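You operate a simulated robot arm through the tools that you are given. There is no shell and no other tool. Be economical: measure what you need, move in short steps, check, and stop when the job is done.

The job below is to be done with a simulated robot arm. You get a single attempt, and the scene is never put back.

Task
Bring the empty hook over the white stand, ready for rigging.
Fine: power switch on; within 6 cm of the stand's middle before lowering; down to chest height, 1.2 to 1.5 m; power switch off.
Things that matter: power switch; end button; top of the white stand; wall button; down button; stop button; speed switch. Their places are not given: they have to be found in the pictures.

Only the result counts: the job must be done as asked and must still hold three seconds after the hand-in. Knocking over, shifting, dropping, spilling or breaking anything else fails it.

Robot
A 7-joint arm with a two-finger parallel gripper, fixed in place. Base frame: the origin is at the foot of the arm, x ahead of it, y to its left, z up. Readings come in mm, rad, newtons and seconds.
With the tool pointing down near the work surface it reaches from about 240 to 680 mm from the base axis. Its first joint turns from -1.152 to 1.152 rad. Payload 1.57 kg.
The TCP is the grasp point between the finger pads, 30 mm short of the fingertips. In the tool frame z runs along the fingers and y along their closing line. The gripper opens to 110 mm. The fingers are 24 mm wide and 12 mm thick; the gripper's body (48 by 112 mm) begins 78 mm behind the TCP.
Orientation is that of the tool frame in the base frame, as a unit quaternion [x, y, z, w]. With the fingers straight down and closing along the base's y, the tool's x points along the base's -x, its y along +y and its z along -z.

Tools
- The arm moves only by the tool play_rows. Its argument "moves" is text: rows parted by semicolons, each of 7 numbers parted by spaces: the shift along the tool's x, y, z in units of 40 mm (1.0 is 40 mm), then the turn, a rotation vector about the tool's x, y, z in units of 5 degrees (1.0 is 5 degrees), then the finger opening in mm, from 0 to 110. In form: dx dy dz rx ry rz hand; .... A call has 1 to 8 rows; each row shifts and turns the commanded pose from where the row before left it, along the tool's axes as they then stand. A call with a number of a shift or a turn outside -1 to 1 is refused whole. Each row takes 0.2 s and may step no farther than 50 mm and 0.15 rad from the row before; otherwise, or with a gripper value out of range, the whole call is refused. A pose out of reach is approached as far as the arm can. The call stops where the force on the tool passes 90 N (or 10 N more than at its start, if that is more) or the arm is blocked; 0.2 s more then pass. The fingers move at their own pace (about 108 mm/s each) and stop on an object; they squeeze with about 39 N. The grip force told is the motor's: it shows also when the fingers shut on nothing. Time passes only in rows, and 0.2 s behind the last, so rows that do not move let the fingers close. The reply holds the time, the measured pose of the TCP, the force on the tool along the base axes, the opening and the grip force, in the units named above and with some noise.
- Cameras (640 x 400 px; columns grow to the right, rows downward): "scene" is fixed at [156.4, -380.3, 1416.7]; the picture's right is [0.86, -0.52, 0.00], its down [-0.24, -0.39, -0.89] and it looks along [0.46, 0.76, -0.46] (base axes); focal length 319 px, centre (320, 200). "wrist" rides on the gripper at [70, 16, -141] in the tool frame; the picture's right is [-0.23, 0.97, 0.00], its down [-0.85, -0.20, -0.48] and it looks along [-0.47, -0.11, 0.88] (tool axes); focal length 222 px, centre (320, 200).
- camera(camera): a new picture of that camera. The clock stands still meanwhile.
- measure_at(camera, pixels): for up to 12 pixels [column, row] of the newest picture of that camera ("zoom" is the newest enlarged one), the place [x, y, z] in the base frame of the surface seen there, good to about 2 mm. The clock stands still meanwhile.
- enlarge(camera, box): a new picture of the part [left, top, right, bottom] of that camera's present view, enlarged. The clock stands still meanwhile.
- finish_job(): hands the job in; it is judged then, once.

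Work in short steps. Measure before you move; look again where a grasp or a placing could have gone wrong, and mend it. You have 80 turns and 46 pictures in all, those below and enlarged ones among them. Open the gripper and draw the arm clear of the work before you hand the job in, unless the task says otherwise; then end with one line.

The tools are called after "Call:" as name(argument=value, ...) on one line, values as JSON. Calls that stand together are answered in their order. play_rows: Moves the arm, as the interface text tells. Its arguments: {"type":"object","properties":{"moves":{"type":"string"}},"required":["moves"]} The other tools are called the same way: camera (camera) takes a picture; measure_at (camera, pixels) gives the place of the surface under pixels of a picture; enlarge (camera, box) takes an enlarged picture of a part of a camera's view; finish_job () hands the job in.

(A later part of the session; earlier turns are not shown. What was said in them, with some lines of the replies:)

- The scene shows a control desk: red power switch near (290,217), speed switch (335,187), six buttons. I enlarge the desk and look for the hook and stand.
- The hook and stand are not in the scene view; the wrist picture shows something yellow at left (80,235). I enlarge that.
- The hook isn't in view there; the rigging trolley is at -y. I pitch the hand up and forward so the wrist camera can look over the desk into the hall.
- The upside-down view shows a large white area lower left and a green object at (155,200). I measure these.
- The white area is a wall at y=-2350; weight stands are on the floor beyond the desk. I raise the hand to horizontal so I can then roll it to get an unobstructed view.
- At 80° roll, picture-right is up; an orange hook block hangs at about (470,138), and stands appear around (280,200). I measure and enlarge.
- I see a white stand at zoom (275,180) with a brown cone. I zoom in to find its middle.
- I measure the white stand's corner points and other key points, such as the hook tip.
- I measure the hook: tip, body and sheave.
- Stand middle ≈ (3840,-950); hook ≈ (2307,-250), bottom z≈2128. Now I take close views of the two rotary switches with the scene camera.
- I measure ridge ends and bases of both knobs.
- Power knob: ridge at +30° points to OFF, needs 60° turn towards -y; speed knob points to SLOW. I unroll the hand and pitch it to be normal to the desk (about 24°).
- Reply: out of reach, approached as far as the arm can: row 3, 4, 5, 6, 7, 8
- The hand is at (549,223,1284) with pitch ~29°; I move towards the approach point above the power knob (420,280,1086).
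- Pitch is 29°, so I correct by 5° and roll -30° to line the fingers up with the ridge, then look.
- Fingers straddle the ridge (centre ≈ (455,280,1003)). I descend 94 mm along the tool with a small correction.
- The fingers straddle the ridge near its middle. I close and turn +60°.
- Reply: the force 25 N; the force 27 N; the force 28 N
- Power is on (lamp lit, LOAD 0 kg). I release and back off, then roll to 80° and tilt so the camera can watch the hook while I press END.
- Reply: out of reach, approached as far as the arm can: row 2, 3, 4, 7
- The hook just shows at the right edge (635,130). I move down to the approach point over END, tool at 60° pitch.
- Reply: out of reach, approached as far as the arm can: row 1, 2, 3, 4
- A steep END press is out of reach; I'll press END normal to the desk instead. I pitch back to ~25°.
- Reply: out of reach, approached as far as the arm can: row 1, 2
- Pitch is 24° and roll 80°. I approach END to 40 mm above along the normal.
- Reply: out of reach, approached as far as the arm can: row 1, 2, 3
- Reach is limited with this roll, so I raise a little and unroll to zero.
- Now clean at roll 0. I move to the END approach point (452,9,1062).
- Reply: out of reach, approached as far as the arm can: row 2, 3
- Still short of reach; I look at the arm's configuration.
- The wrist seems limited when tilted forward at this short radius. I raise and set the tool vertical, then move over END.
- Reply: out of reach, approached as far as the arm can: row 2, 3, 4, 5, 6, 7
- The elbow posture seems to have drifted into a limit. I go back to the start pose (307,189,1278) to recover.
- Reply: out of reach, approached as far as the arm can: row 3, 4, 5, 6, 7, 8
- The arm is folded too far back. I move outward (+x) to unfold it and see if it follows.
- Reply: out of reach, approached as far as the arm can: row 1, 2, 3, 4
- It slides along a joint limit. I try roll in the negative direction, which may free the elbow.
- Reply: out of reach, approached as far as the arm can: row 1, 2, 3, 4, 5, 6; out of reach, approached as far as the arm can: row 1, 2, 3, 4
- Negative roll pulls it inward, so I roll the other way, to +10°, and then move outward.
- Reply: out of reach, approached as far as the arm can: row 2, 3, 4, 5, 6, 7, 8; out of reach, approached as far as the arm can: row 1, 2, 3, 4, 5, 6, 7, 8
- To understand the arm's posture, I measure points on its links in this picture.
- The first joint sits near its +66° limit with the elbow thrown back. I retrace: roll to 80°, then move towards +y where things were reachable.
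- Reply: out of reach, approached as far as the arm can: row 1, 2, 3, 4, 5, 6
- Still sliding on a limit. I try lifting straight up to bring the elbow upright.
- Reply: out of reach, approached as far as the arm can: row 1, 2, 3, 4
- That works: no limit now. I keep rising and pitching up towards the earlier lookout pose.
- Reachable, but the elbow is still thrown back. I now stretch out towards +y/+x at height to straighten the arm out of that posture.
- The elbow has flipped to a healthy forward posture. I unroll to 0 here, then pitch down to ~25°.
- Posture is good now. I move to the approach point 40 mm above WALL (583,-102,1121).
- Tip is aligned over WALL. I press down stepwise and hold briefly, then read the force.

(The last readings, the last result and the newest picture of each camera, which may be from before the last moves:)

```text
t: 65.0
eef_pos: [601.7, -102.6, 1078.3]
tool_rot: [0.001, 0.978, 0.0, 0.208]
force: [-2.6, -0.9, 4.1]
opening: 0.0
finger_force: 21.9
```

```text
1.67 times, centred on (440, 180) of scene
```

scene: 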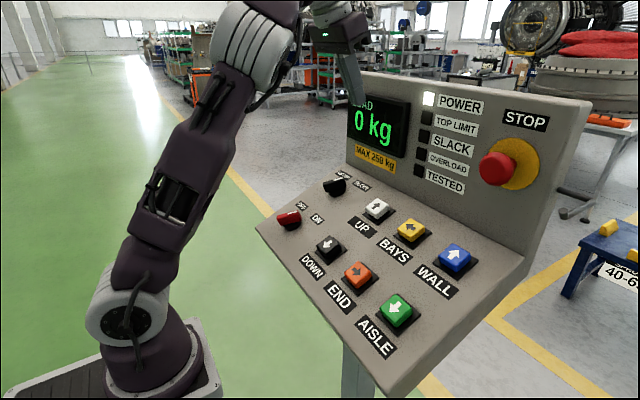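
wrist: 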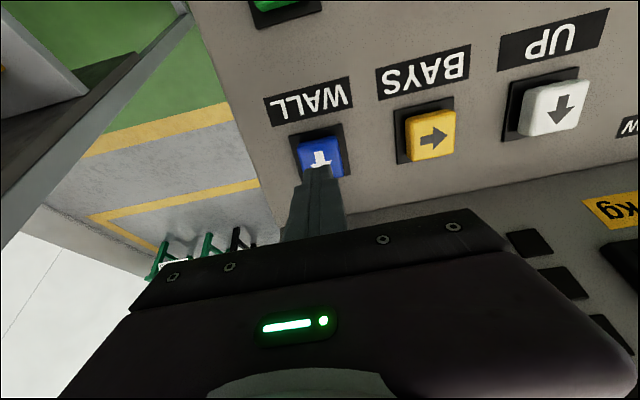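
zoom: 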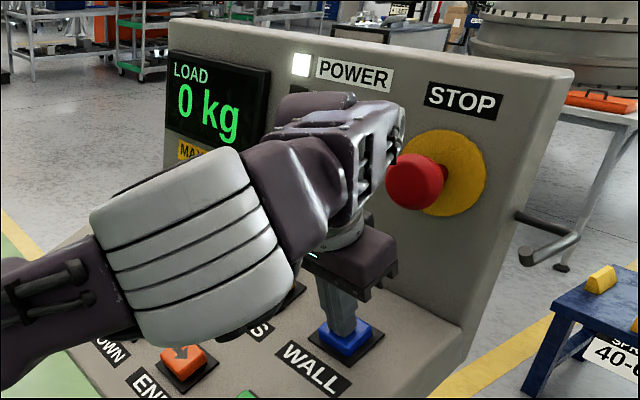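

Button is down ~6 mm with 5 N. I push 3 mm more to be sure, then retract straight away.

Call:
play_rows(moves="0 0 0.08 0 0 0 0")

Call:
play_rows(moves="0 0 -0.5 0 0 0 0; 0 0 -0.7 0 0 0 0")

```text
t: 65.4
eef_pos: [604.8, -102.1, 1076.3]
tool_rot: [0.0, 0.978, 0.0, 0.208]
force: [-3.8, -0.8, 4.8]
opening: 0.0
finger_force: 21.4
```

```text
t: 66.0
eef_pos: [583.8, -99.5, 1118.6]
tool_rot: [0.001, 0.978, 0.0, 0.208]
force: [0.1, 0.0, 0.7]
opening: 0.0
finger_force: 21.6
```

I go to a lookout pose: raise and pitch to ~90° with no roll.

Call:
play_rows(moves="-0.4 0 -0.8 0 -1 0 0; -0.4 0 -0.8 0 -1 0 0; -0.4 0 -0.8 0 -1 0 0; -0.4 0 -0.8 0 -1 0 0; -0.5 0 -0.6 0 -1 0 0; -0.5 0 -0.6 0 -1 0 0; -0.6 0 -0.4 0 -1 0 0; -0.6 0 -0.4 0 -1 0 0")

Call:
play_rows(moves="-0.6 0 0 0 -1 0 0; -0.6 0 0 0 -1 0 0; -0.6 0 0 0 -1 0 0; -0.6 0 0 0 -1 0 0; 0 0 0 0 0 0 0")

Call:
camera(camera="wrist")

```text
t: 67.8
eef_pos: [564.5, -101.9, 1381.8]
tool_rot: [0.0, 0.848, -0.001, 0.53]
force: [0.1, -0.3, 0.6]
opening: 0.0
finger_force: 21.2
```

```text
t: 69.0
eef_pos: [595.3, -102.0, 1472.7]
tool_rot: [0.001, 0.743, -0.001, 0.669]
force: [-0.5, -0.7, -0.1]
opening: 0.2
finger_force: 20.5
```

```text
14 pictures are left
```

wrist: 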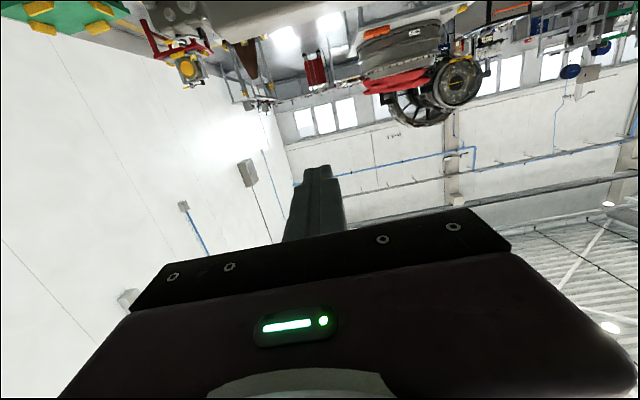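

The hook should project at about (327,200), right behind the fingers. I open them and look again.

Call:
play_rows(moves="0 0 0 0 0 0 110; 0 0 0 0 0 0 110; 0 0 0 0 0 0 110; 0 0 0 0 0 0 110")

Call:
enlarge(camera="wrist", box=[220, 80, 420, 240])

```text
t: 70.0
eef_pos: [595.6, -100.6, 1471.8]
tool_rot: [0.0, 0.743, 0.0, 0.669]
force: [-0.5, 0.6, 0.0]
opening: 109.9
finger_force: 0.1
```

```text
2.50 times, centred on (320, 160) of wrist
```

zoom: 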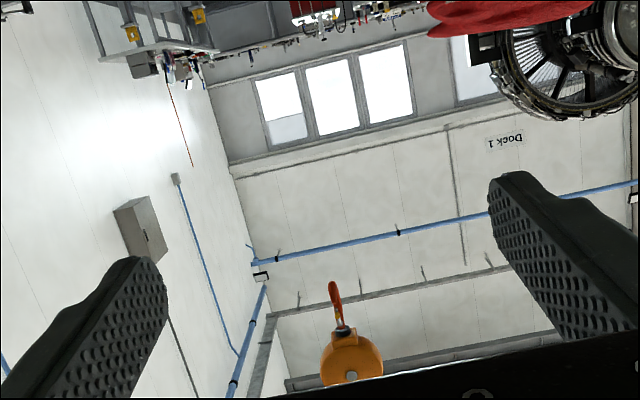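

The hook is visible between the fingers. I measure it.

Call:
measure_at(camera="zoom", pixels=[[335, 286], [337, 300], [340, 318], [343, 330], [350, 350], [338, 310]])

```text
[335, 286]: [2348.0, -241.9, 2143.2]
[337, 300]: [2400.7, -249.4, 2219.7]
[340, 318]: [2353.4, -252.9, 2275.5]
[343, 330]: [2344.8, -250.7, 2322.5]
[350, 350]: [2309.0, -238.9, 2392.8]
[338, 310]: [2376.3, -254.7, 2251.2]
```

Hook moved about +47 mm in x with the ~1 s press, so WALL = +x at roughly 50 mm/s. I return by the reverse path and hold WALL longer.

Call:
play_rows(moves="0 0 0 0 1 0 0; 0.6 0 0 0 1 0 0; 0.6 0 0 0 1 0 0; 0.6 0 0 0 1 0 0; 0.6 0 0 0 1 0 0; 0.6 0 0.4 0 1 0 0; 0.6 0 0.4 0 1 0 0; 0.5 0 0.6 0 1 0 0")

Call:
play_rows(moves="0.5 0 0.6 0 1 0 0; 0.4 0 0.8 0 1 0 0; 0.4 0 0.8 0 1 0 0; 0.4 0 0.8 0 1 0 0; 0.4 0 0.8 0 0 0 0; 0 0 0 0 0 0 0")

```text
t: 71.8
eef_pos: [569.1, -100.6, 1290.4]
tool_rot: [0.001, 0.928, -0.001, 0.373]
force: [-0.5, -0.5, -0.9]
opening: 0.0
finger_force: 21.1
```

```text
t: 73.2
eef_pos: [583.1, -101.4, 1117.9]
tool_rot: [0.0, 0.978, 0.0, 0.207]
force: [-0.5, -0.3, 0.6]
opening: 0.0
finger_force: 21.2
```

Back exactly over WALL. I press and hold for about 14 s.

Call:
play_rows(moves="0 0 0.9 0 0 0 0; 0 0 0.3 0 0 0 0; 0 0 0 0 0 0 0; 0 0 0 0 0 0 0; 0 0 0 0 0 0 0; 0 0 0 0 0 0 0; 0 0 0 0 0 0 0; 0 0 0 0 0 0 0")

Call:
play_rows(moves="0 0 0 0 0 0 0; 0 0 0 0 0 0 0; 0 0 0 0 0 0 0; 0 0 0 0 0 0 0; 0 0 0 0 0 0 0; 0 0 0 0 0 0 0; 0 0 0 0 0 0 0; 0 0 0 0 0 0 0")

Call:
play_rows(moves="0 0 0 0 0 0 0; 0 0 0 0 0 0 0; 0 0 0 0 0 0 0; 0 0 0 0 0 0 0; 0 0 0 0 0 0 0; 0 0 0 0 0 0 0; 0 0 0 0 0 0 0; 0 0 0 0 0 0 0")

Call:
play_rows(moves="0 0 0 0 0 0 0; 0 0 0 0 0 0 0; 0 0 0 0 0 0 0; 0 0 0 0 0 0 0; 0 0 0 0 0 0 0; 0 0 0 0 0 0 0; 0 0 0 0 0 0 0; 0 0 0 0 0 0 0")

Call:
play_rows(moves="0 0 0 0 0 0 0; 0 0 0 0 0 0 0; 0 0 0 0 0 0 0; 0 0 0 0 0 0 0; 0 0 0 0 0 0 0; 0 0 0 0 0 0 0; 0 0 0 0 0 0 0; 0 0 0 0 0 0 0")

Call:
play_rows(moves="0 0 0 0 0 0 0; 0 0 0 0 0 0 0; 0 0 0 0 0 0 0; 0 0 0 0 0 0 0; 0 0 0 0 0 0 0; 0 0 0 0 0 0 0; 0 0 0 0 0 0 0; 0 0 0 0 0 0 0")

Call:
play_rows(moves="0 0 0 0 0 0 0; 0 0 0 0 0 0 0; 0 0 0 0 0 0 0; 0 0 0 0 0 0 0; 0 0 0 0 0 0 0; 0 0 0 0 0 0 0; 0 0 0 0 0 0 0; 0 0 0 0 0 0 0")

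Call:
play_rows(moves="0 0 0 0 0 0 0; 0 0 0 0 0 0 0; 0 0 0 0 0 0 0; 0 0 0 0 0 0 0; 0 0 0 0 0 0 0; 0 0 -0.5 0 0 0 0; 0 0 -0.7 0 0 0 0")

```text
t: 75.0
eef_pos: [603.6, -102.5, 1074.9]
tool_rot: [0.0, 0.978, 0.0, 0.207]
force: [-5.0, 0.1, 3.4]
opening: 0.3
finger_force: 21.5
```

```text
t: 76.8
eef_pos: [603.8, -101.7, 1074.4]
tool_rot: [0.0, 0.978, 0.0, 0.208]
force: [-2.6, 0.3, 4.9]
opening: 0.0
finger_force: 21.4
```

```text
t: 78.6
eef_pos: [604.0, -100.6, 1074.8]
tool_rot: [0.0, 0.978, 0.0, 0.208]
force: [-0.7, 0.0, 5.3]
opening: 0.2
finger_force: 20.9
```

```text
t: 80.4
eef_pos: [602.0, -100.8, 1075.6]
tool_rot: [0.0, 0.978, 0.0, 0.208]
force: [-2.0, -0.5, 5.1]
opening: 0.3
finger_force: 21.4
```

```text
t: 82.2
eef_pos: [603.4, -101.9, 1074.1]
tool_rot: [0.001, 0.978, 0.0, 0.208]
force: [-1.6, -0.7, 5.4]
opening: 0.0
finger_force: 21.7
```

```text
t: 84.0
eef_pos: [603.8, -101.5, 1074.3]
tool_rot: [0.0, 0.978, 0.0, 0.208]
force: [-1.6, 0.2, 5.4]
opening: 0.0
finger_force: 21.1
```

```text
t: 85.8
eef_pos: [602.7, -100.3, 1073.5]
tool_rot: [-0.001, 0.978, 0.001, 0.208]
force: [-2.4, -0.1, 4.7]
opening: 0.0
finger_force: 21.9
```

```text
t: 87.4
eef_pos: [584.8, -101.8, 1118.4]
tool_rot: [0.0, 0.978, 0.0, 0.207]
force: [-0.3, -0.8, 0.4]
opening: 0.1
finger_force: 20.9
```

Released after ~13.3 s. I go to the lookout again, fingers opening.

Call:
play_rows(moves="-0.4 0 -0.8 0 -1 0 0; -0.4 0 -0.8 0 -1 0 0; -0.4 0 -0.8 0 -1 0 0; -0.4 0 -0.8 0 -1 0 60; -0.5 0 -0.6 0 -1 0 110; -0.5 0 -0.6 0 -1 0 110; -0.6 0 -0.4 0 -1 0 110; -0.6 0 -0.4 0 -1 0 110")

Call:
play_rows(moves="-0.6 0 0 0 -1 0 110; -0.6 0 0 0 -1 0 110; -0.6 0 0 0 -1 0 110; -0.6 0 0 0 -1 0 110; 0 0 0 0 0 0 110")

Call:
enlarge(camera="wrist", box=[220, 80, 420, 240])

```text
t: 89.2
eef_pos: [565.1, -101.1, 1382.6]
tool_rot: [0.0, 0.848, 0.0, 0.53]
force: [0.1, 0.6, -0.5]
opening: 110.0
finger_force: 0.1
```

```text
t: 90.4
eef_pos: [595.8, -100.4, 1471.0]
tool_rot: [0.0, 0.743, -0.001, 0.669]
force: [0.3, 0.6, 0.2]
opening: 110.1
finger_force: 0.0
```

```text
2.50 times, centred on (320, 160) of wrist
```

zoom: 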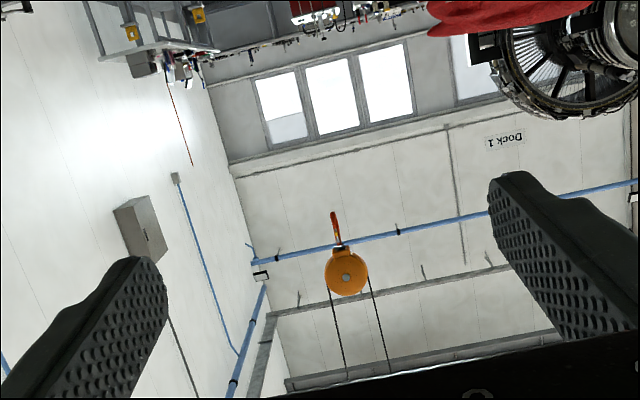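

Call:
measure_at(camera="zoom", pixels=[[334, 215], [336, 225], [337, 235], [339, 243], [340, 252], [347, 278], [344, 262], [350, 290]])

```text
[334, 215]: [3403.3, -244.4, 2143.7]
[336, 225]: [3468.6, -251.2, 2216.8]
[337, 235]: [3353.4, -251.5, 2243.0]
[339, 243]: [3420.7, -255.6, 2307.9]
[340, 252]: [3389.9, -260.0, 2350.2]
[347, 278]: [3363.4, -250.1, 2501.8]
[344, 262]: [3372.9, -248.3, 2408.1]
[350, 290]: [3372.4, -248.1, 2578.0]
```

WALL speed is ~80 mm/s: hook axis is now at x≈3428, needs ≈+412 mm, i.e. ~5.2 s. I return to WALL and press that long.

Call:
play_rows(moves="0 0 0 0 1 0 0; 0.6 0 0 0 1 0 0; 0.6 0 0 0 1 0 0; 0.6 0 0 0 1 0 0; 0.6 0 0 0 1 0 0; 0.6 0 0.4 0 1 0 0; 0.6 0 0.4 0 1 0 0; 0.5 0 0.6 0 1 0 0")

Call:
play_rows(moves="0.5 0 0.6 0 1 0 0; 0.4 0 0.8 0 1 0 0; 0.4 0 0.8 0 1 0 0; 0.4 0 0.8 0 1 0 0; 0.4 0 0.8 0 0 0 0; 0 0 0 0 0 0 0")

Call:
play_rows(moves="0 0 0.9 0 0 0 0; 0 0 0.3 0 0 0 0; 0 0 0 0 0 0 0; 0 0 0 0 0 0 0; 0 0 0 0 0 0 0; 0 0 0 0 0 0 0; 0 0 0 0 0 0 0; 0 0 0 0 0 0 0")

Call:
play_rows(moves="0 0 0 0 0 0 0; 0 0 0 0 0 0 0; 0 0 0 0 0 0 0; 0 0 0 0 0 0 0; 0 0 0 0 0 0 0; 0 0 0 0 0 0 0; 0 0 0 0 0 0 0; 0 0 0 0 0 0 0")

Call:
play_rows(moves="0 0 0 0 0 0 0; 0 0 0 0 0 0 0; 0 0 0 0 0 0 0; 0 0 0 0 0 0 0; 0 0 0 0 0 0 0; 0 0 0 0 0 0 0; 0 0 0 0 0 0 0; 0 0 0 0 0 0 0")

Call:
play_rows(moves="0 0 -0.5 0 0 0 0; 0 0 -0.7 0 0 0 0; 0 0 -0.5 0 0 0 0")

```text
t: 92.2
eef_pos: [569.5, -101.2, 1292.2]
tool_rot: [0.0, 0.928, -0.001, 0.374]
force: [-0.3, -0.2, 0.0]
opening: 0.1
finger_force: 21.0
```

```text
t: 93.6
eef_pos: [584.3, -100.2, 1119.8]
tool_rot: [0.001, 0.978, 0.0, 0.207]
force: [-0.8, 0.5, 0.9]
opening: 0.0
finger_force: 21.4
```

```text
t: 95.4
eef_pos: [602.9, -102.2, 1074.6]
tool_rot: [0.0, 0.978, 0.0, 0.209]
force: [-5.6, -1.2, 3.6]
opening: 0.0
finger_force: 21.1
```

```text
t: 97.2
eef_pos: [604.4, -102.3, 1075.9]
tool_rot: [0.0, 0.978, 0.0, 0.207]
force: [-3.9, -0.2, 4.8]
opening: 0.0
finger_force: 21.8
```

```text
t: 99.0
eef_pos: [603.5, -101.9, 1075.9]
tool_rot: [0.0, 0.978, 0.0, 0.208]
force: [-3.4, -0.1, 4.6]
opening: 0.0
finger_force: 21.0
```

```text
t: 99.8
eef_pos: [576.8, -101.6, 1137.4]
tool_rot: [0.001, 0.978, -0.001, 0.208]
force: [-0.8, 0.0, 0.1]
opening: 0.0
finger_force: 21.4
```

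WALL done. I move along the desk to the approach point over END (450,9,1066).

Call:
play_rows(moves="0.722 0.555 0.067 0 0 0 0; 0.722 0.555 0.067 0 0 0 0; 0.722 0.555 0.067 0 0 0 0; 0.722 0.555 0.067 0 0 0 0; 0.722 0.555 0.067 0 0 0 0; 0 0 0 0 0 0 0")

Call:
enlarge(camera="wrist", box=[160, 50, 480, 250])

```text
t: 101.2
eef_pos: [449.9, 11.1, 1066.1]
tool_rot: [0.0, 0.978, -0.001, 0.208]
force: [-0.3, 0.5, 0.2]
opening: 0.0
finger_force: 21.0
```

```text
2.00 times, centred on (320, 150) of wrist
```

zoom: 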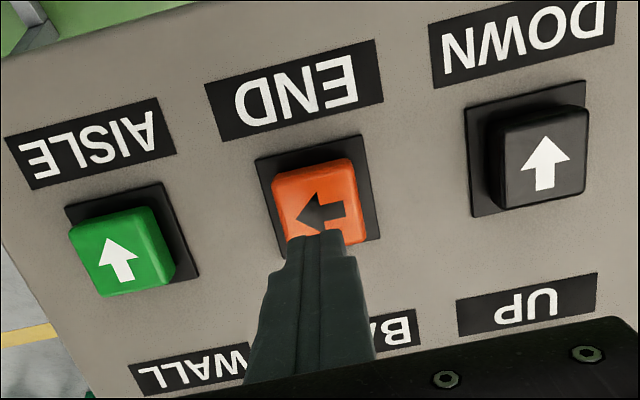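

Aligned over END. I press and hold ~7 s.

Call:
play_rows(moves="0 0 1 0 0 0 0; 0 0 0.35 0 0 0 0; 0 0 0 0 0 0 0; 0 0 0 0 0 0 0; 0 0 0 0 0 0 0; 0 0 0 0 0 0 0; 0 0 0 0 0 0 0; 0 0 0 0 0 0 0")

Call:
play_rows(moves="0 0 0 0 0 0 0; 0 0 0 0 0 0 0; 0 0 0 0 0 0 0; 0 0 0 0 0 0 0; 0 0 0 0 0 0 0; 0 0 0 0 0 0 0; 0 0 0 0 0 0 0; 0 0 0 0 0 0 0")

Call:
play_rows(moves="0 0 0 0 0 0 0; 0 0 0 0 0 0 0; 0 0 0 0 0 0 0; 0 0 0 0 0 0 0; 0 0 0 0 0 0 0; 0 0 0 0 0 0 0; 0 0 0 0 0 0 0; 0 0 0 0 0 0 0")

Call:
play_rows(moves="0 0 0 0 0 0 0; 0 0 0 0 0 0 0; 0 0 0 0 0 0 0; 0 0 0 0 0 0 0; 0 0 0 0 0 0 0; 0 0 0 0 0 0 0; 0 0 0 0 0 0 0; 0 0 0 0 0 0 0")

Call:
play_rows(moves="0 0 -0.6 0 0 0 0; 0 0 -0.75 0 0 0 0; 0 0 -0.4 0 0 0 0")

```text
t: 103.0
eef_pos: [472.4, 9.0, 1017.2]
tool_rot: [0.0, 0.978, 0.0, 0.208]
force: [0.2, 0.9, 5.7]
opening: 0.0
finger_force: 21.7
```

```text
t: 104.8
eef_pos: [472.2, 9.2, 1017.1]
tool_rot: [0.0, 0.978, 0.0, 0.208]
force: [-0.8, 1.5, 4.8]
opening: 0.0
finger_force: 21.2
```

```text
t: 106.6
eef_pos: [471.8, 10.3, 1017.3]
tool_rot: [0.0, 0.978, 0.0, 0.208]
force: [-1.6, 1.2, 5.2]
opening: 0.0
finger_force: 21.7
```

```text
t: 108.4
eef_pos: [471.1, 8.8, 1017.1]
tool_rot: [0.001, 0.978, -0.001, 0.208]
force: [-2.2, 1.6, 4.0]
opening: 0.0
finger_force: 21.2
```

```text
t: 109.2
eef_pos: [442.1, 9.3, 1080.6]
tool_rot: [0.0, 0.978, 0.0, 0.208]
force: [0.0, 0.1, 0.4]
opening: 0.0
finger_force: 21.1
```

I go up to a lookout again, drifting forward and to -y.

Call:
play_rows(moves="-0.6 -0.25 -0.6 0 -1 0 0; -0.6 -0.25 -0.6 0 -1 0 0; -0.6 -0.25 -0.6 0 -1 0 0; -0.6 -0.25 -0.5 0 -1 0 60; -0.7 -0.25 -0.4 0 -1 0 110; -0.7 -0.25 -0.4 0 -1 0 110; -0.8 -0.25 -0.3 0 -1 0 110; -0.8 -0.25 -0.2 0 -1 0 110")

Call:
play_rows(moves="-0.7 -0.25 0.4 0 -1 0 110; -0.7 -0.25 0.4 0 -1 0 110; -0.7 -0.25 0.4 0 -1 0 110; -0.7 0 0.4 0 -1 0 110; 0 0 0 0 0 0 110; 0 0 0 0 0 0 110")

Call:
camera(camera="wrist")

```text
t: 111.0
eef_pos: [522.4, -62.5, 1335.5]
tool_rot: [0.0, 0.848, -0.001, 0.53]
force: [-0.3, 0.0, -0.7]
opening: 110.1
finger_force: 0.0
out of reach, approached as far as the arm can: row 8
```

```text
t: 112.4
eef_pos: [616.4, -93.0, 1420.2]
tool_rot: [0.0, 0.743, -0.001, 0.669]
force: [0.4, 0.2, 0.1]
opening: 109.9
finger_force: 0.0
```

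```text
10 pictures are left
```

wrist: 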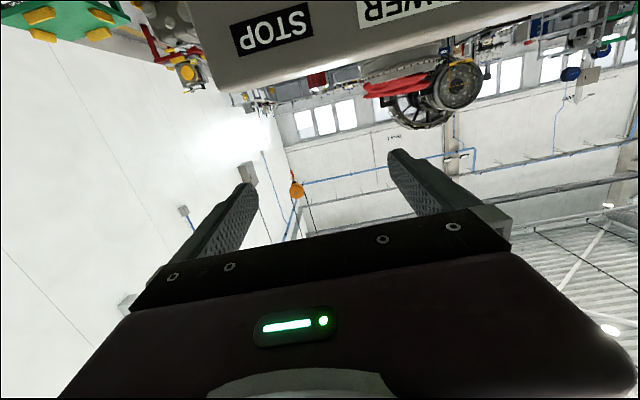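

The hook is now at (296,190). I enlarge around it to measure.

Call:
enlarge(camera="wrist", box=[264, 165, 328, 205])

```text
10.00 times, centred on (296, 185) of wrist
```

zoom: 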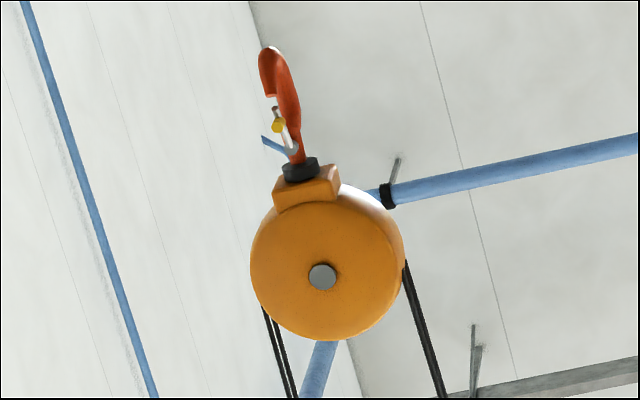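

I measure the hook parts in this zoom.

Call:
measure_at(camera="zoom", pixels=[[268, 55], [285, 80], [290, 110], [297, 145], [300, 165], [302, 177], [305, 195], [323, 277], [300, 240], [340, 310], [297, 158], [330, 240]])

```text
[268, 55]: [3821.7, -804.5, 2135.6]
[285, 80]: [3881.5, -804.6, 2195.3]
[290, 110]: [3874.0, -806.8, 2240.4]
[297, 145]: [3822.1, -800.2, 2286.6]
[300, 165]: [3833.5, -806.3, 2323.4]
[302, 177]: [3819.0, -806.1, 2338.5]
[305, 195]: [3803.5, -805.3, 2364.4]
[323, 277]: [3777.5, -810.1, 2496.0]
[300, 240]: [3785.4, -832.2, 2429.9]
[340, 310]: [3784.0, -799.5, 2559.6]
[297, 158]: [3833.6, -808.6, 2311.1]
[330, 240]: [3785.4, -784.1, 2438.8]
```

Hook axis ≈ (3845,-807); needs -143 mm in y, ~1.8 s of END. I return to the desk, stopping short to check the pose.

Call:
play_rows(moves="0 0 0 0 1 0 110; 0.7 0 -0.4 0 1 0 50; 0.7 0.25 -0.4 0 1 0 0; 0.7 0.25 -0.4 0 1 0 0; 0.7 0.25 -0.4 0 1 0 0; 0.8 0.25 0.2 0 1 0 0; 0.8 0.25 0.3 0 1 0 0; 0.7 0.25 0.4 0 1 0 0")

Call:
play_rows(moves="0.7 0.25 0.4 0 1 0 0; 0.6 0.25 0.5 0 1 0 0; 0.6 0.25 0.6 0 1 0 0; 0.6 0.25 0.6 0 1 0 0; 0 0 0 0 0 0 0")

```text
t: 114.2
eef_pos: [497.5, -32.2, 1237.4]
tool_rot: [0.0, 0.928, 0.0, 0.373]
force: [-0.2, -0.4, -0.5]
opening: 0.0
finger_force: 21.3
```

```text
t: 115.4
eef_pos: [465.4, 6.6, 1110.4]
tool_rot: [0.0, 0.978, 0.0, 0.207]
force: [-0.5, -0.3, -0.3]
opening: 0.0
finger_force: 21.6
```

I step to the END approach point and press for 1.8 s.

Call:
play_rows(moves="0.4 0.03 0.42 0 0 0 0; 0.39 0.03 0.43 0 0 0 0; 0 0 0 0 0 0 0")

Call:
play_rows(moves="0 0 1 0 0 0 0; 0 0 0.35 0 0 0 0; 0 0 0 0 0 0 0; 0 0 0 0 0 0 0; 0 0 0 0 0 0 0; 0 0 0 0 0 0 0; 0 0 0 0 0 0 0; 0 0 0 0 0 0 0")

Call:
play_rows(moves="0 0 0 0 0 0 0; 0 0 -0.6 0 0 0 0; 0 0 -0.75 0 0 0 0; 0 0 -0.4 0 0 0 0")

```text
t: 116.2
eef_pos: [450.4, 9.6, 1066.8]
tool_rot: [0.0, 0.978, 0.0, 0.209]
force: [-0.4, -0.8, -0.7]
opening: 0.0
finger_force: 21.3
```

```text
t: 118.0
eef_pos: [472.5, 7.9, 1018.2]
tool_rot: [0.0, 0.978, 0.0, 0.208]
force: [-3.7, 1.5, 3.7]
opening: 0.2
finger_force: 21.6
```

```text
t: 119.0
eef_pos: [443.7, 8.4, 1081.2]
tool_rot: [0.0, 0.978, 0.0, 0.206]
force: [0.8, 0.8, 0.5]
opening: 0.0
finger_force: 21.1
```

Before lowering, I verify from the lookout.

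Call:
play_rows(moves="-0.6 -0.25 -0.6 0 -1 0 0; -0.6 -0.25 -0.6 0 -1 0 0; -0.6 -0.25 -0.6 0 -1 0 0; -0.6 -0.25 -0.5 0 -1 0 60; -0.7 -0.25 -0.4 0 -1 0 110; -0.7 -0.25 -0.4 0 -1 0 110; -0.8 -0.25 -0.3 0 -1 0 110; -0.8 -0.25 -0.2 0 -1 0 110")

Call:
play_rows(moves="-0.7 -0.25 0.2 0 -1 0 110; -0.7 -0.25 0.2 0 -1 0 110; -0.7 -0.25 0.2 0 -1 0 110; -0.7 0 0.2 0 -1 0 110; -0.7 0 0 0 0 0 110; -0.7 0 0 0 0 0 110")

Call:
enlarge(camera="wrist", box=[200, 50, 360, 210])

```text
t: 120.8
eef_pos: [522.7, -64.5, 1337.1]
tool_rot: [0.001, 0.849, -0.001, 0.529]
force: [-0.5, -0.4, 0.3]
opening: 110.1
finger_force: 0.0
out of reach, approached as far as the arm can: row 7, 8
```

```text
t: 122.2
eef_pos: [594.5, -95.1, 1488.9]
tool_rot: [0.001, 0.744, -0.001, 0.669]
force: [-0.6, -0.4, -0.1]
opening: 110.0
finger_force: 0.0
```

```text
2.50 times, centred on (280, 130) of wrist
```

zoom: 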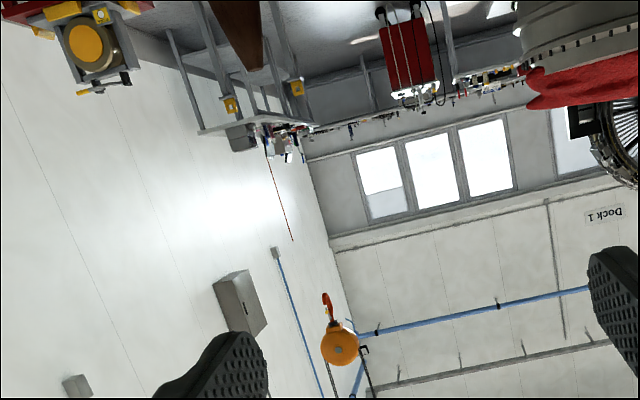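

I measure hook, cone tip (255,65) and the lifting eyes (231,105), (297,88).

Call:
measure_at(camera="zoom", pixels=[[326, 296], [333, 318], [334, 325], [340, 350], [336, 340], [345, 357], [254, 66], [250, 60], [231, 105], [297, 88], [243, 50], [334, 330]])

```text
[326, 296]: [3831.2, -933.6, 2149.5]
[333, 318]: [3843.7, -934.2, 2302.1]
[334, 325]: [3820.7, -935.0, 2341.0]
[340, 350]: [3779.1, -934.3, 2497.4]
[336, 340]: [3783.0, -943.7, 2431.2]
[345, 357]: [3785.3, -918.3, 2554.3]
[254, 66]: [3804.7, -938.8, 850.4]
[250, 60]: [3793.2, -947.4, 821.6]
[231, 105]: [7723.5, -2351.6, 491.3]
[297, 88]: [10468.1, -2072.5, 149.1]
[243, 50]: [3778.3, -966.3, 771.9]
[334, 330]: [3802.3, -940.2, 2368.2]
```

Hook at (3845,-935) is within ~16 mm of the stand's middle. Now back to the desk, to DOWN.

Call:
play_rows(moves="0.7 0 0 0 0 0 110; 0.7 0 0 0 1 0 50; 0.7 0.4 -0.2 0 1 0 0; 0.7 0.4 -0.2 0 1 0 0; 0.7 0.4 -0.2 0 1 0 0; 0.7 0.4 -0.2 0 1 0 0; 0.7 0.4 0.2 0 1 0 0; 0.7 0.4 0.3 0 1 0 0")

Call:
play_rows(moves="0.7 0.4 0.3 0 1 0 0; 0.6 0.4 0.4 0 1 0 0; 0.6 0.4 0.5 0 1 0 0; 0.5 0.4 0.5 0 1 0 0; 0 0 0 0 1 0 0; 0 0 0 0 0 0 0")

```text
t: 124.0
eef_pos: [507.7, 2.5, 1277.5]
tool_rot: [0.0, 0.91, 0.0, 0.414]
force: [0.6, 0.4, -0.5]
opening: 0.0
finger_force: 21.6
```

```text
t: 125.4
eef_pos: [481.4, 67.1, 1161.6]
tool_rot: [0.0, 0.978, 0.0, 0.207]
force: [-0.3, -0.9, 0.2]
opening: 0.0
finger_force: 21.6
```

I approach DOWN (451,116,1068), check quickly, then press for ~5 s.

Call:
play_rows(moves="0.55 0.41 0.61 0 0 0 0; 0.55 0.41 0.61 0 0 0 0; 0.55 0.41 0.61 0 0 0 0; 0 0 0 0 0 0 0")

Call:
enlarge(camera="wrist", box=[160, 50, 480, 250])

```text
t: 126.4
eef_pos: [450.0, 114.2, 1067.9]
tool_rot: [0.0, 0.978, 0.0, 0.208]
force: [-0.6, 0.3, 0.4]
opening: 0.2
finger_force: 21.2
```

```text
2.00 times, centred on (320, 150) of wrist
```

zoom: 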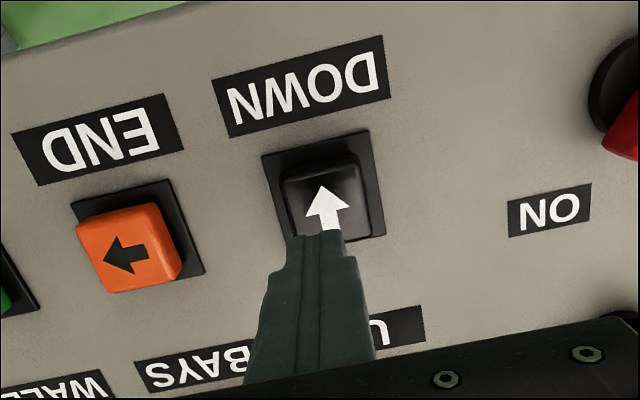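

Aligned over DOWN. I press and hold ~5.2 s.

Call:
play_rows(moves="0 0 1 0 0 0 0; 0 0 0.35 0 0 0 0; 0 0 0 0 0 0 0; 0 0 0 0 0 0 0; 0 0 0 0 0 0 0; 0 0 0 0 0 0 0; 0 0 0 0 0 0 0; 0 0 0 0 0 0 0")

Call:
play_rows(moves="0 0 0 0 0 0 0; 0 0 0 0 0 0 0; 0 0 0 0 0 0 0; 0 0 0 0 0 0 0; 0 0 0 0 0 0 0; 0 0 0 0 0 0 0; 0 0 0 0 0 0 0; 0 0 0 0 0 0 0")

Call:
play_rows(moves="0 0 0 0 0 0 0; 0 0 0 0 0 0 0; 0 0 0 0 0 0 0; 0 0 0 0 0 0 0; 0 0 0 0 0 0 0; 0 0 0 0 0 0 0; 0 0 0 0 0 0 0; 0 0 0 0 0 0 0")

Call:
play_rows(moves="0 0 -0.6 0 0 0 0; 0 0 -0.75 0 0 0 0; 0 0 -0.4 0 0 0 0")

```text
t: 128.2
eef_pos: [472.8, 115.5, 1018.1]
tool_rot: [0.0, 0.978, -0.001, 0.207]
force: [-3.6, 2.4, 2.8]
opening: 0.0
finger_force: 21.2
```

```text
t: 130.0
eef_pos: [473.4, 116.3, 1020.2]
tool_rot: [0.0, 0.978, 0.0, 0.208]
force: [-2.3, 2.4, 3.0]
opening: 0.2
finger_force: 21.4
```

```text
t: 131.8
eef_pos: [472.8, 114.0, 1019.2]
tool_rot: [0.001, 0.978, 0.0, 0.208]
force: [-1.9, 1.0, 4.1]
opening: 0.0
finger_force: 21.1
```

```text
t: 132.6
eef_pos: [444.5, 115.9, 1084.2]
tool_rot: [0.0, 0.978, 0.0, 0.208]
force: [0.0, -0.1, -0.2]
opening: 0.0
finger_force: 21.5
```

Now to the lookout again to see how far it came down.

Call:
play_rows(moves="-0.6 -0.4 -0.6 0 -1 0 0; -0.6 -0.4 -0.6 0 -1 0 0; -0.6 -0.4 -0.6 0 -1 0 0; -0.6 -0.4 -0.5 0 -1 0 60; -0.7 -0.4 -0.3 0 -1 0 110; -0.7 -0.4 -0.3 0 -1 0 110; -0.7 -0.4 -0.2 0 -1 0 110; -0.7 -0.4 -0.1 0 -1 0 110")

Call:
play_rows(moves="-0.7 -0.4 0.2 0 -1 0 110; -0.7 -0.4 0.2 0 -1 0 110; -0.7 -0.4 0.2 0 -1 0 110; -0.7 -0.4 0.2 0 -1 0 110; -0.7 -0.4 0 0 0 0 110; -0.7 0 0 0 0 0 110")

Call:
enlarge(camera="wrist", box=[200, 50, 360, 210])

```text
t: 134.4
eef_pos: [521.5, -13.0, 1323.0]
tool_rot: [0.001, 0.848, -0.002, 0.53]
force: [-0.5, 0.1, 0.3]
opening: 109.9
finger_force: 0.1
```

```text
t: 135.8
eef_pos: [592.6, -93.8, 1472.8]
tool_rot: [0.0, 0.743, -0.001, 0.669]
force: [0.1, -1.0, 1.0]
opening: 109.8
finger_force: 0.1
```

```text
2.50 times, centred on (280, 130) of wrist
```

zoom: 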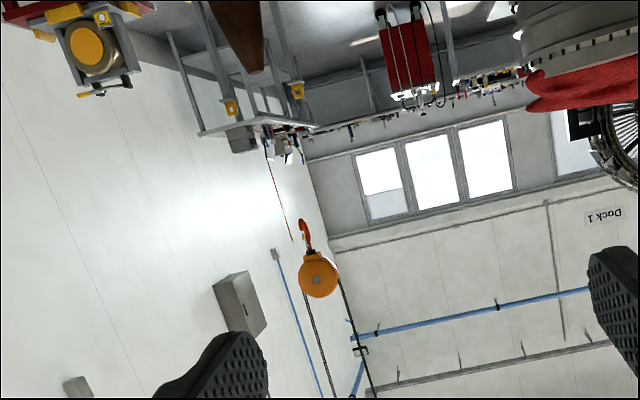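

The hook block is now at zoom (317,275). I measure it.

Call:
measure_at(camera="zoom", pixels=[[302, 222], [309, 245], [312, 253], [317, 280], [313, 265], [320, 288]])

```text
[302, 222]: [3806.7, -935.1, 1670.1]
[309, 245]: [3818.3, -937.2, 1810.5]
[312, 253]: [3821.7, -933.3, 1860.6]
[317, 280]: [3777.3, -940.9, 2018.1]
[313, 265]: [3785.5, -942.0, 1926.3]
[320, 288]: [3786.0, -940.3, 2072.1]
```

It dropped ≈480 mm (≈92 mm/s); hook bottom ≈1.65 m. I go back and press DOWN ~4 s more, to bring it to ≈1.29 m at the bottom, ≈1.35 m mid-hook.

Call:
play_rows(moves="0.7 0 0 0 0 0 110; 0.7 0.4 0 0 1 0 50; 0.7 0.4 -0.2 0 1 0 0; 0.7 0.4 -0.2 0 1 0 0; 0.7 0.4 -0.2 0 1 0 0; 0.7 0.4 -0.2 0 1 0 0; 0.7 0.4 0.1 0 1 0 0; 0.7 0.4 0.2 0 1 0 0")

Call:
play_rows(moves="0.7 0.4 0.3 0 1 0 0; 0.7 0.4 0.3 0 1 0 0; 0.6 0.4 0.5 0 1 0 0; 0.6 0.4 0.6 0 1 0 0; 0 0.4 0 0 1 0 0; 0 0.4 0 0 0 0 0; 0 0 0 0 0 0 0")

```text
t: 137.6
eef_pos: [499.2, 18.2, 1269.0]
tool_rot: [0.001, 0.91, 0.0, 0.414]
force: [0.2, -0.3, -0.2]
opening: 0.2
finger_force: 21.4
```

```text
t: 139.2
eef_pos: [465.4, 115.5, 1148.6]
tool_rot: [0.001, 0.978, 0.0, 0.207]
force: [-0.4, 0.0, 0.2]
opening: 0.0
finger_force: 20.9
```

I step to the DOWN approach point and press for 4 s.

Call:
play_rows(moves="0.575 0.01 0.847 0 0 0 0; 0.575 0 0.847 0 0 0 0; 0 0 0 0 0 0 0")

Call:
play_rows(moves="0 0 1 0 0 0 0; 0 0 0.35 0 0 0 0; 0 0 0 0 0 0 0; 0 0 0 0 0 0 0; 0 0 0 0 0 0 0; 0 0 0 0 0 0 0; 0 0 0 0 0 0 0; 0 0 0 0 0 0 0")

Call:
play_rows(moves="0 0 0 0 0 0 0; 0 0 0 0 0 0 0; 0 0 0 0 0 0 0; 0 0 0 0 0 0 0; 0 0 0 0 0 0 0; 0 0 0 0 0 0 0; 0 0 0 0 0 0 0; 0 0 0 0 0 0 0")

Call:
play_rows(moves="0 0 0 0 0 0 0; 0 0 0 0 0 0 0; 0 0 0 0 0 0 0; 0 0 -0.6 0 0 0 0; 0 0 -0.75 0 0 0 0; 0 0 -0.4 0 0 0 0")

Call:
play_rows(moves="-0.6 -0.4 -0.6 0 -1 0 0; -0.6 -0.4 -0.6 0 -1 0 0; -0.6 -0.4 -0.6 0 -1 0 0; -0.6 -0.4 -0.5 0 -1 0 60; -0.7 -0.4 -0.3 0 -1 0 110; -0.7 -0.4 -0.3 0 -1 0 110; -0.7 -0.4 -0.2 0 -1 0 110; -0.7 -0.4 -0.1 0 -1 0 110")

Call:
play_rows(moves="-0.7 -0.4 0.2 0 -1 0 110; -0.7 -0.4 0.2 0 -1 0 110; -0.7 -0.4 0.2 0 -1 0 110; -0.7 -0.4 0.2 0 -1 0 110; -0.7 -0.4 0 0 0 0 110; -0.7 0 0 0 0 0 110")

Call:
enlarge(camera="wrist", box=[200, 50, 360, 210])

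```text
t: 140.0
eef_pos: [450.0, 114.6, 1067.4]
tool_rot: [0.0, 0.978, 0.001, 0.207]
force: [-0.2, -0.2, 0.4]
opening: 0.1
finger_force: 21.1
```

```text
t: 141.8
eef_pos: [472.3, 115.7, 1017.7]
tool_rot: [0.0, 0.978, 0.0, 0.207]
force: [-4.4, -0.9, 3.5]
opening: 0.0
finger_force: 21.5
```

```text
t: 143.6
eef_pos: [472.5, 115.5, 1017.4]
tool_rot: [0.001, 0.978, -0.001, 0.207]
force: [-2.9, 0.4, 3.8]
opening: 0.0
finger_force: 21.5
```

```text
t: 145.0
eef_pos: [444.8, 113.7, 1081.1]
tool_rot: [0.0, 0.978, 0.0, 0.208]
force: [0.3, 0.5, -0.5]
opening: 0.0
finger_force: 22.0
```

```text
t: 146.8
eef_pos: [521.8, -12.4, 1322.3]
tool_rot: [0.001, 0.848, -0.001, 0.53]
force: [-0.3, -0.3, 0.0]
opening: 110.1
finger_force: 0.1
```

```text
t: 148.2
eef_pos: [592.2, -93.3, 1471.6]
tool_rot: [0.0, 0.743, -0.001, 0.669]
force: [-0.8, 0.2, 0.3]
opening: 110.2
finger_force: 0.1
```

```text
2.50 times, centred on (280, 130) of wrist
```

zoom: 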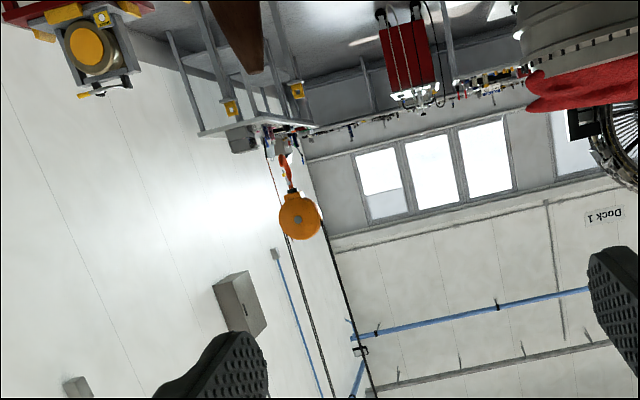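

The block is now at zoom (299,218). I measure bolt, collar and hook bottom.

Call:
measure_at(camera="zoom", pixels=[[298, 220], [293, 197], [292, 192], [289, 180], [285, 170], [283, 160], [282, 157], [296, 205]])

```text
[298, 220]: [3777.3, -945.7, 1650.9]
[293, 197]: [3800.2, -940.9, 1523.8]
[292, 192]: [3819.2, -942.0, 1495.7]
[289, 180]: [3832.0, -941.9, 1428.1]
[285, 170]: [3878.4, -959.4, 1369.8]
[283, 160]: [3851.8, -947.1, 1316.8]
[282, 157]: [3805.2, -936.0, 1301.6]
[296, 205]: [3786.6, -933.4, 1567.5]
```

Hook bottom ≈1.285 m, bowl ≈1.31 m, within range, at (3845,-942). Now I travel to the power switch with fingers open at 60.

Call:
play_rows(moves="0.7 0 0 0 0 0 60; 0.7 0.7 0 0 1 0 60; 0.7 0.75 -0.2 0 1 0 60; 0.7 0.75 -0.2 0 1 0 60; 0.7 0.75 -0.2 0 1 0 60; 0.7 0.75 -0.2 0 1 0 60; 0.7 0.75 0.1 0 1 0 60; 0.7 0.75 0.2 0 1 0 60")

Call:
play_rows(moves="0.7 0.75 0.2 0 1 0 60; 0.7 0.75 0.2 0 1 0 60; 0.6 0.75 0.2 0 1 0 60; 0.6 0.75 0.2 0 1 0 60; 0 0.6 0 0 1 0 60; 0 0.6 0 0 0 0 60; 0 0.4 0 0 0 0 60; 0 0 0 0 0 0 60")

```text
t: 150.0
eef_pos: [500.0, 116.4, 1267.7]
tool_rot: [0.001, 0.91, -0.001, 0.414]
force: [-0.8, -0.2, -0.1]
opening: 59.7
finger_force: 0.1
```

```text
t: 151.8
eef_pos: [444.4, 299.0, 1175.1]
tool_rot: [0.0, 0.978, 0.0, 0.208]
force: [0.6, 0.2, 0.2]
opening: 60.0
finger_force: 0.1
```

I move to 80 mm above the knob and roll +30° to match the ridge.

Call:
play_rows(moves="0.475 -0.15 0.587 0 0 0 60; 0.475 -0.15 0.587 0 0 0 60; 0.475 -0.15 0.587 0 0 0 60; 0 0 0 0 0 0 60")

Call:
play_rows(moves="0 0 0 0 0 1 60; 0 0 0 0 0 1 60; 0 0 0 0 0 1 60; 0 0 0 0 0 1 60; 0 0 0 0 0 1 60; 0 0 0 0 0 1 60; 0 0 0 0 0 0 60")

Call:
camera(camera="wrist")

```text
t: 152.8
eef_pos: [418.9, 280.8, 1085.6]
tool_rot: [0.0, 0.978, 0.0, 0.208]
force: [0.5, -0.7, -0.3]
opening: 59.7
finger_force: 0.0
```

```text
t: 154.4
eef_pos: [419.8, 281.5, 1087.0]
tool_rot: [0.254, 0.945, 0.053, 0.2]
force: [0.0, 0.0, -0.6]
opening: 60.1
finger_force: 0.0
```

```text
4 pictures are left
```

wrist: 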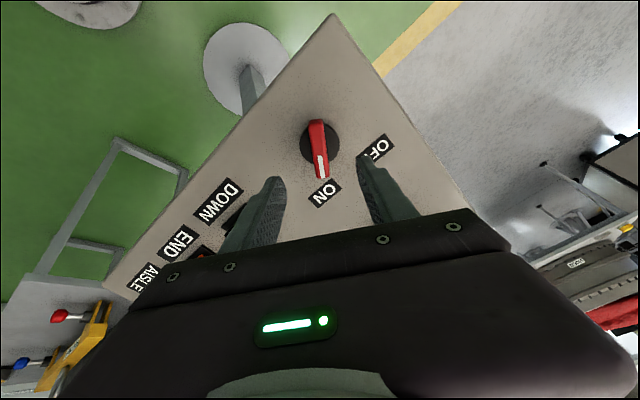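

The ridge at (319,150) lies between the fingers, pointing at ON. I descend 80 mm, grip, and turn back 60°.

Call:
play_rows(moves="0 0 0.7 0 0 0 60; 0 0 0.7 0 0 0 60; 0 0 0.6 0 0 0 60; 0 0 0 0 0 0 60")

Call:
play_rows(moves="0 0 0 0 0 0 0; 0 0 0 0 0 0 0; 0 0 0 0 0 0 0")

Call:
play_rows(moves="0 0 0 0 0 -1 0; 0 0 0 0 0 -1 0; 0 0 0 0 0 -1 0; 0 0 0 0 0 -1 0; 0 0 0 0 0 -1 0; 0 0 0 0 0 -1 0")

Call:
play_rows(moves="0 0 0 0 0 -1 0; 0 0 0 0 0 -1 0; 0 0 0 0 0 -1 0; 0 0 0 0 0 -1 0; 0 0 0 0 0 -1 0; 0 0 0 0 0 -1 0; 0 0 0 0 0 0 0")

```text
t: 155.4
eef_pos: [452.5, 280.6, 1013.2]
tool_rot: [0.253, 0.945, 0.054, 0.201]
force: [-0.2, 0.3, 0.0]
opening: 60.0
finger_force: 0.0
```

```text
t: 156.2
eef_pos: [452.9, 281.8, 1013.7]
tool_rot: [0.254, 0.945, 0.053, 0.2]
force: [-3.1, -5.7, -5.4]
opening: 16.0
finger_force: 31.9
```

```text
t: 157.6
eef_pos: [453.3, 282.0, 1013.5]
tool_rot: [0.0, 0.978, 0.0, 0.208]
force: [6.6, 4.6, -5.4]
opening: 15.9
finger_force: 31.1
```

```text
t: 159.2
eef_pos: [452.3, 284.5, 1014.0]
tool_rot: [-0.255, 0.944, -0.052, 0.201]
force: [11.4, 26.2, -9.5]
opening: 15.7
finger_force: 31.4
```

Turned to the OFF side. I open, back off along the tool and look.

Call:
play_rows(moves="0 0 0 0 0 0 60; 0 0 0 0 0 0 60; 0 0 -0.5 0 0 0 60; 0 0 -0.8 0 0 0 60; 0 0 -0.8 0 0 0 60; 0 0 -0.8 0 0 0 60; 0 0 -0.8 0 0 0 60; 0 0 0 0 0 0 60")

Call:
camera(camera="scene")

```text
t: 161.0
eef_pos: [392.7, 280.6, 1148.8]
tool_rot: [-0.254, 0.945, -0.054, 0.2]
force: [-0.8, 0.0, 0.2]
opening: 60.1
finger_force: 0.0
```

```text
3 pictures are left
```

scene: 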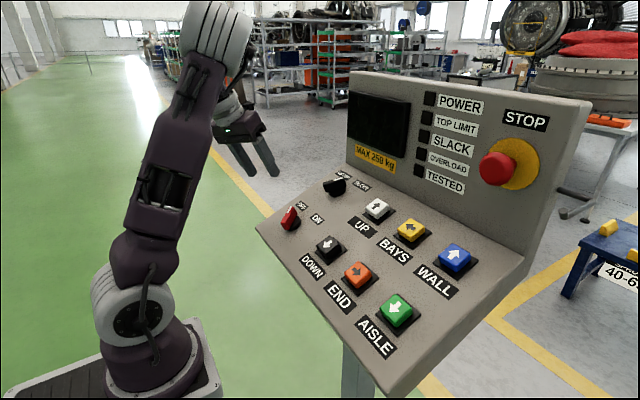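

The power lamp and display are dark, the switch points to OFF, the arm is clear, and the hook hangs over the white stand at chest height. I hand in.

Call:
finish_job()

```text
The job is handed in.
```

The empty hook hangs over the white stand, about 1 cm off its middle, with its lowest point at about 1.29 m. The power switch is off and the arm is clear of the desk. The job is handed in.
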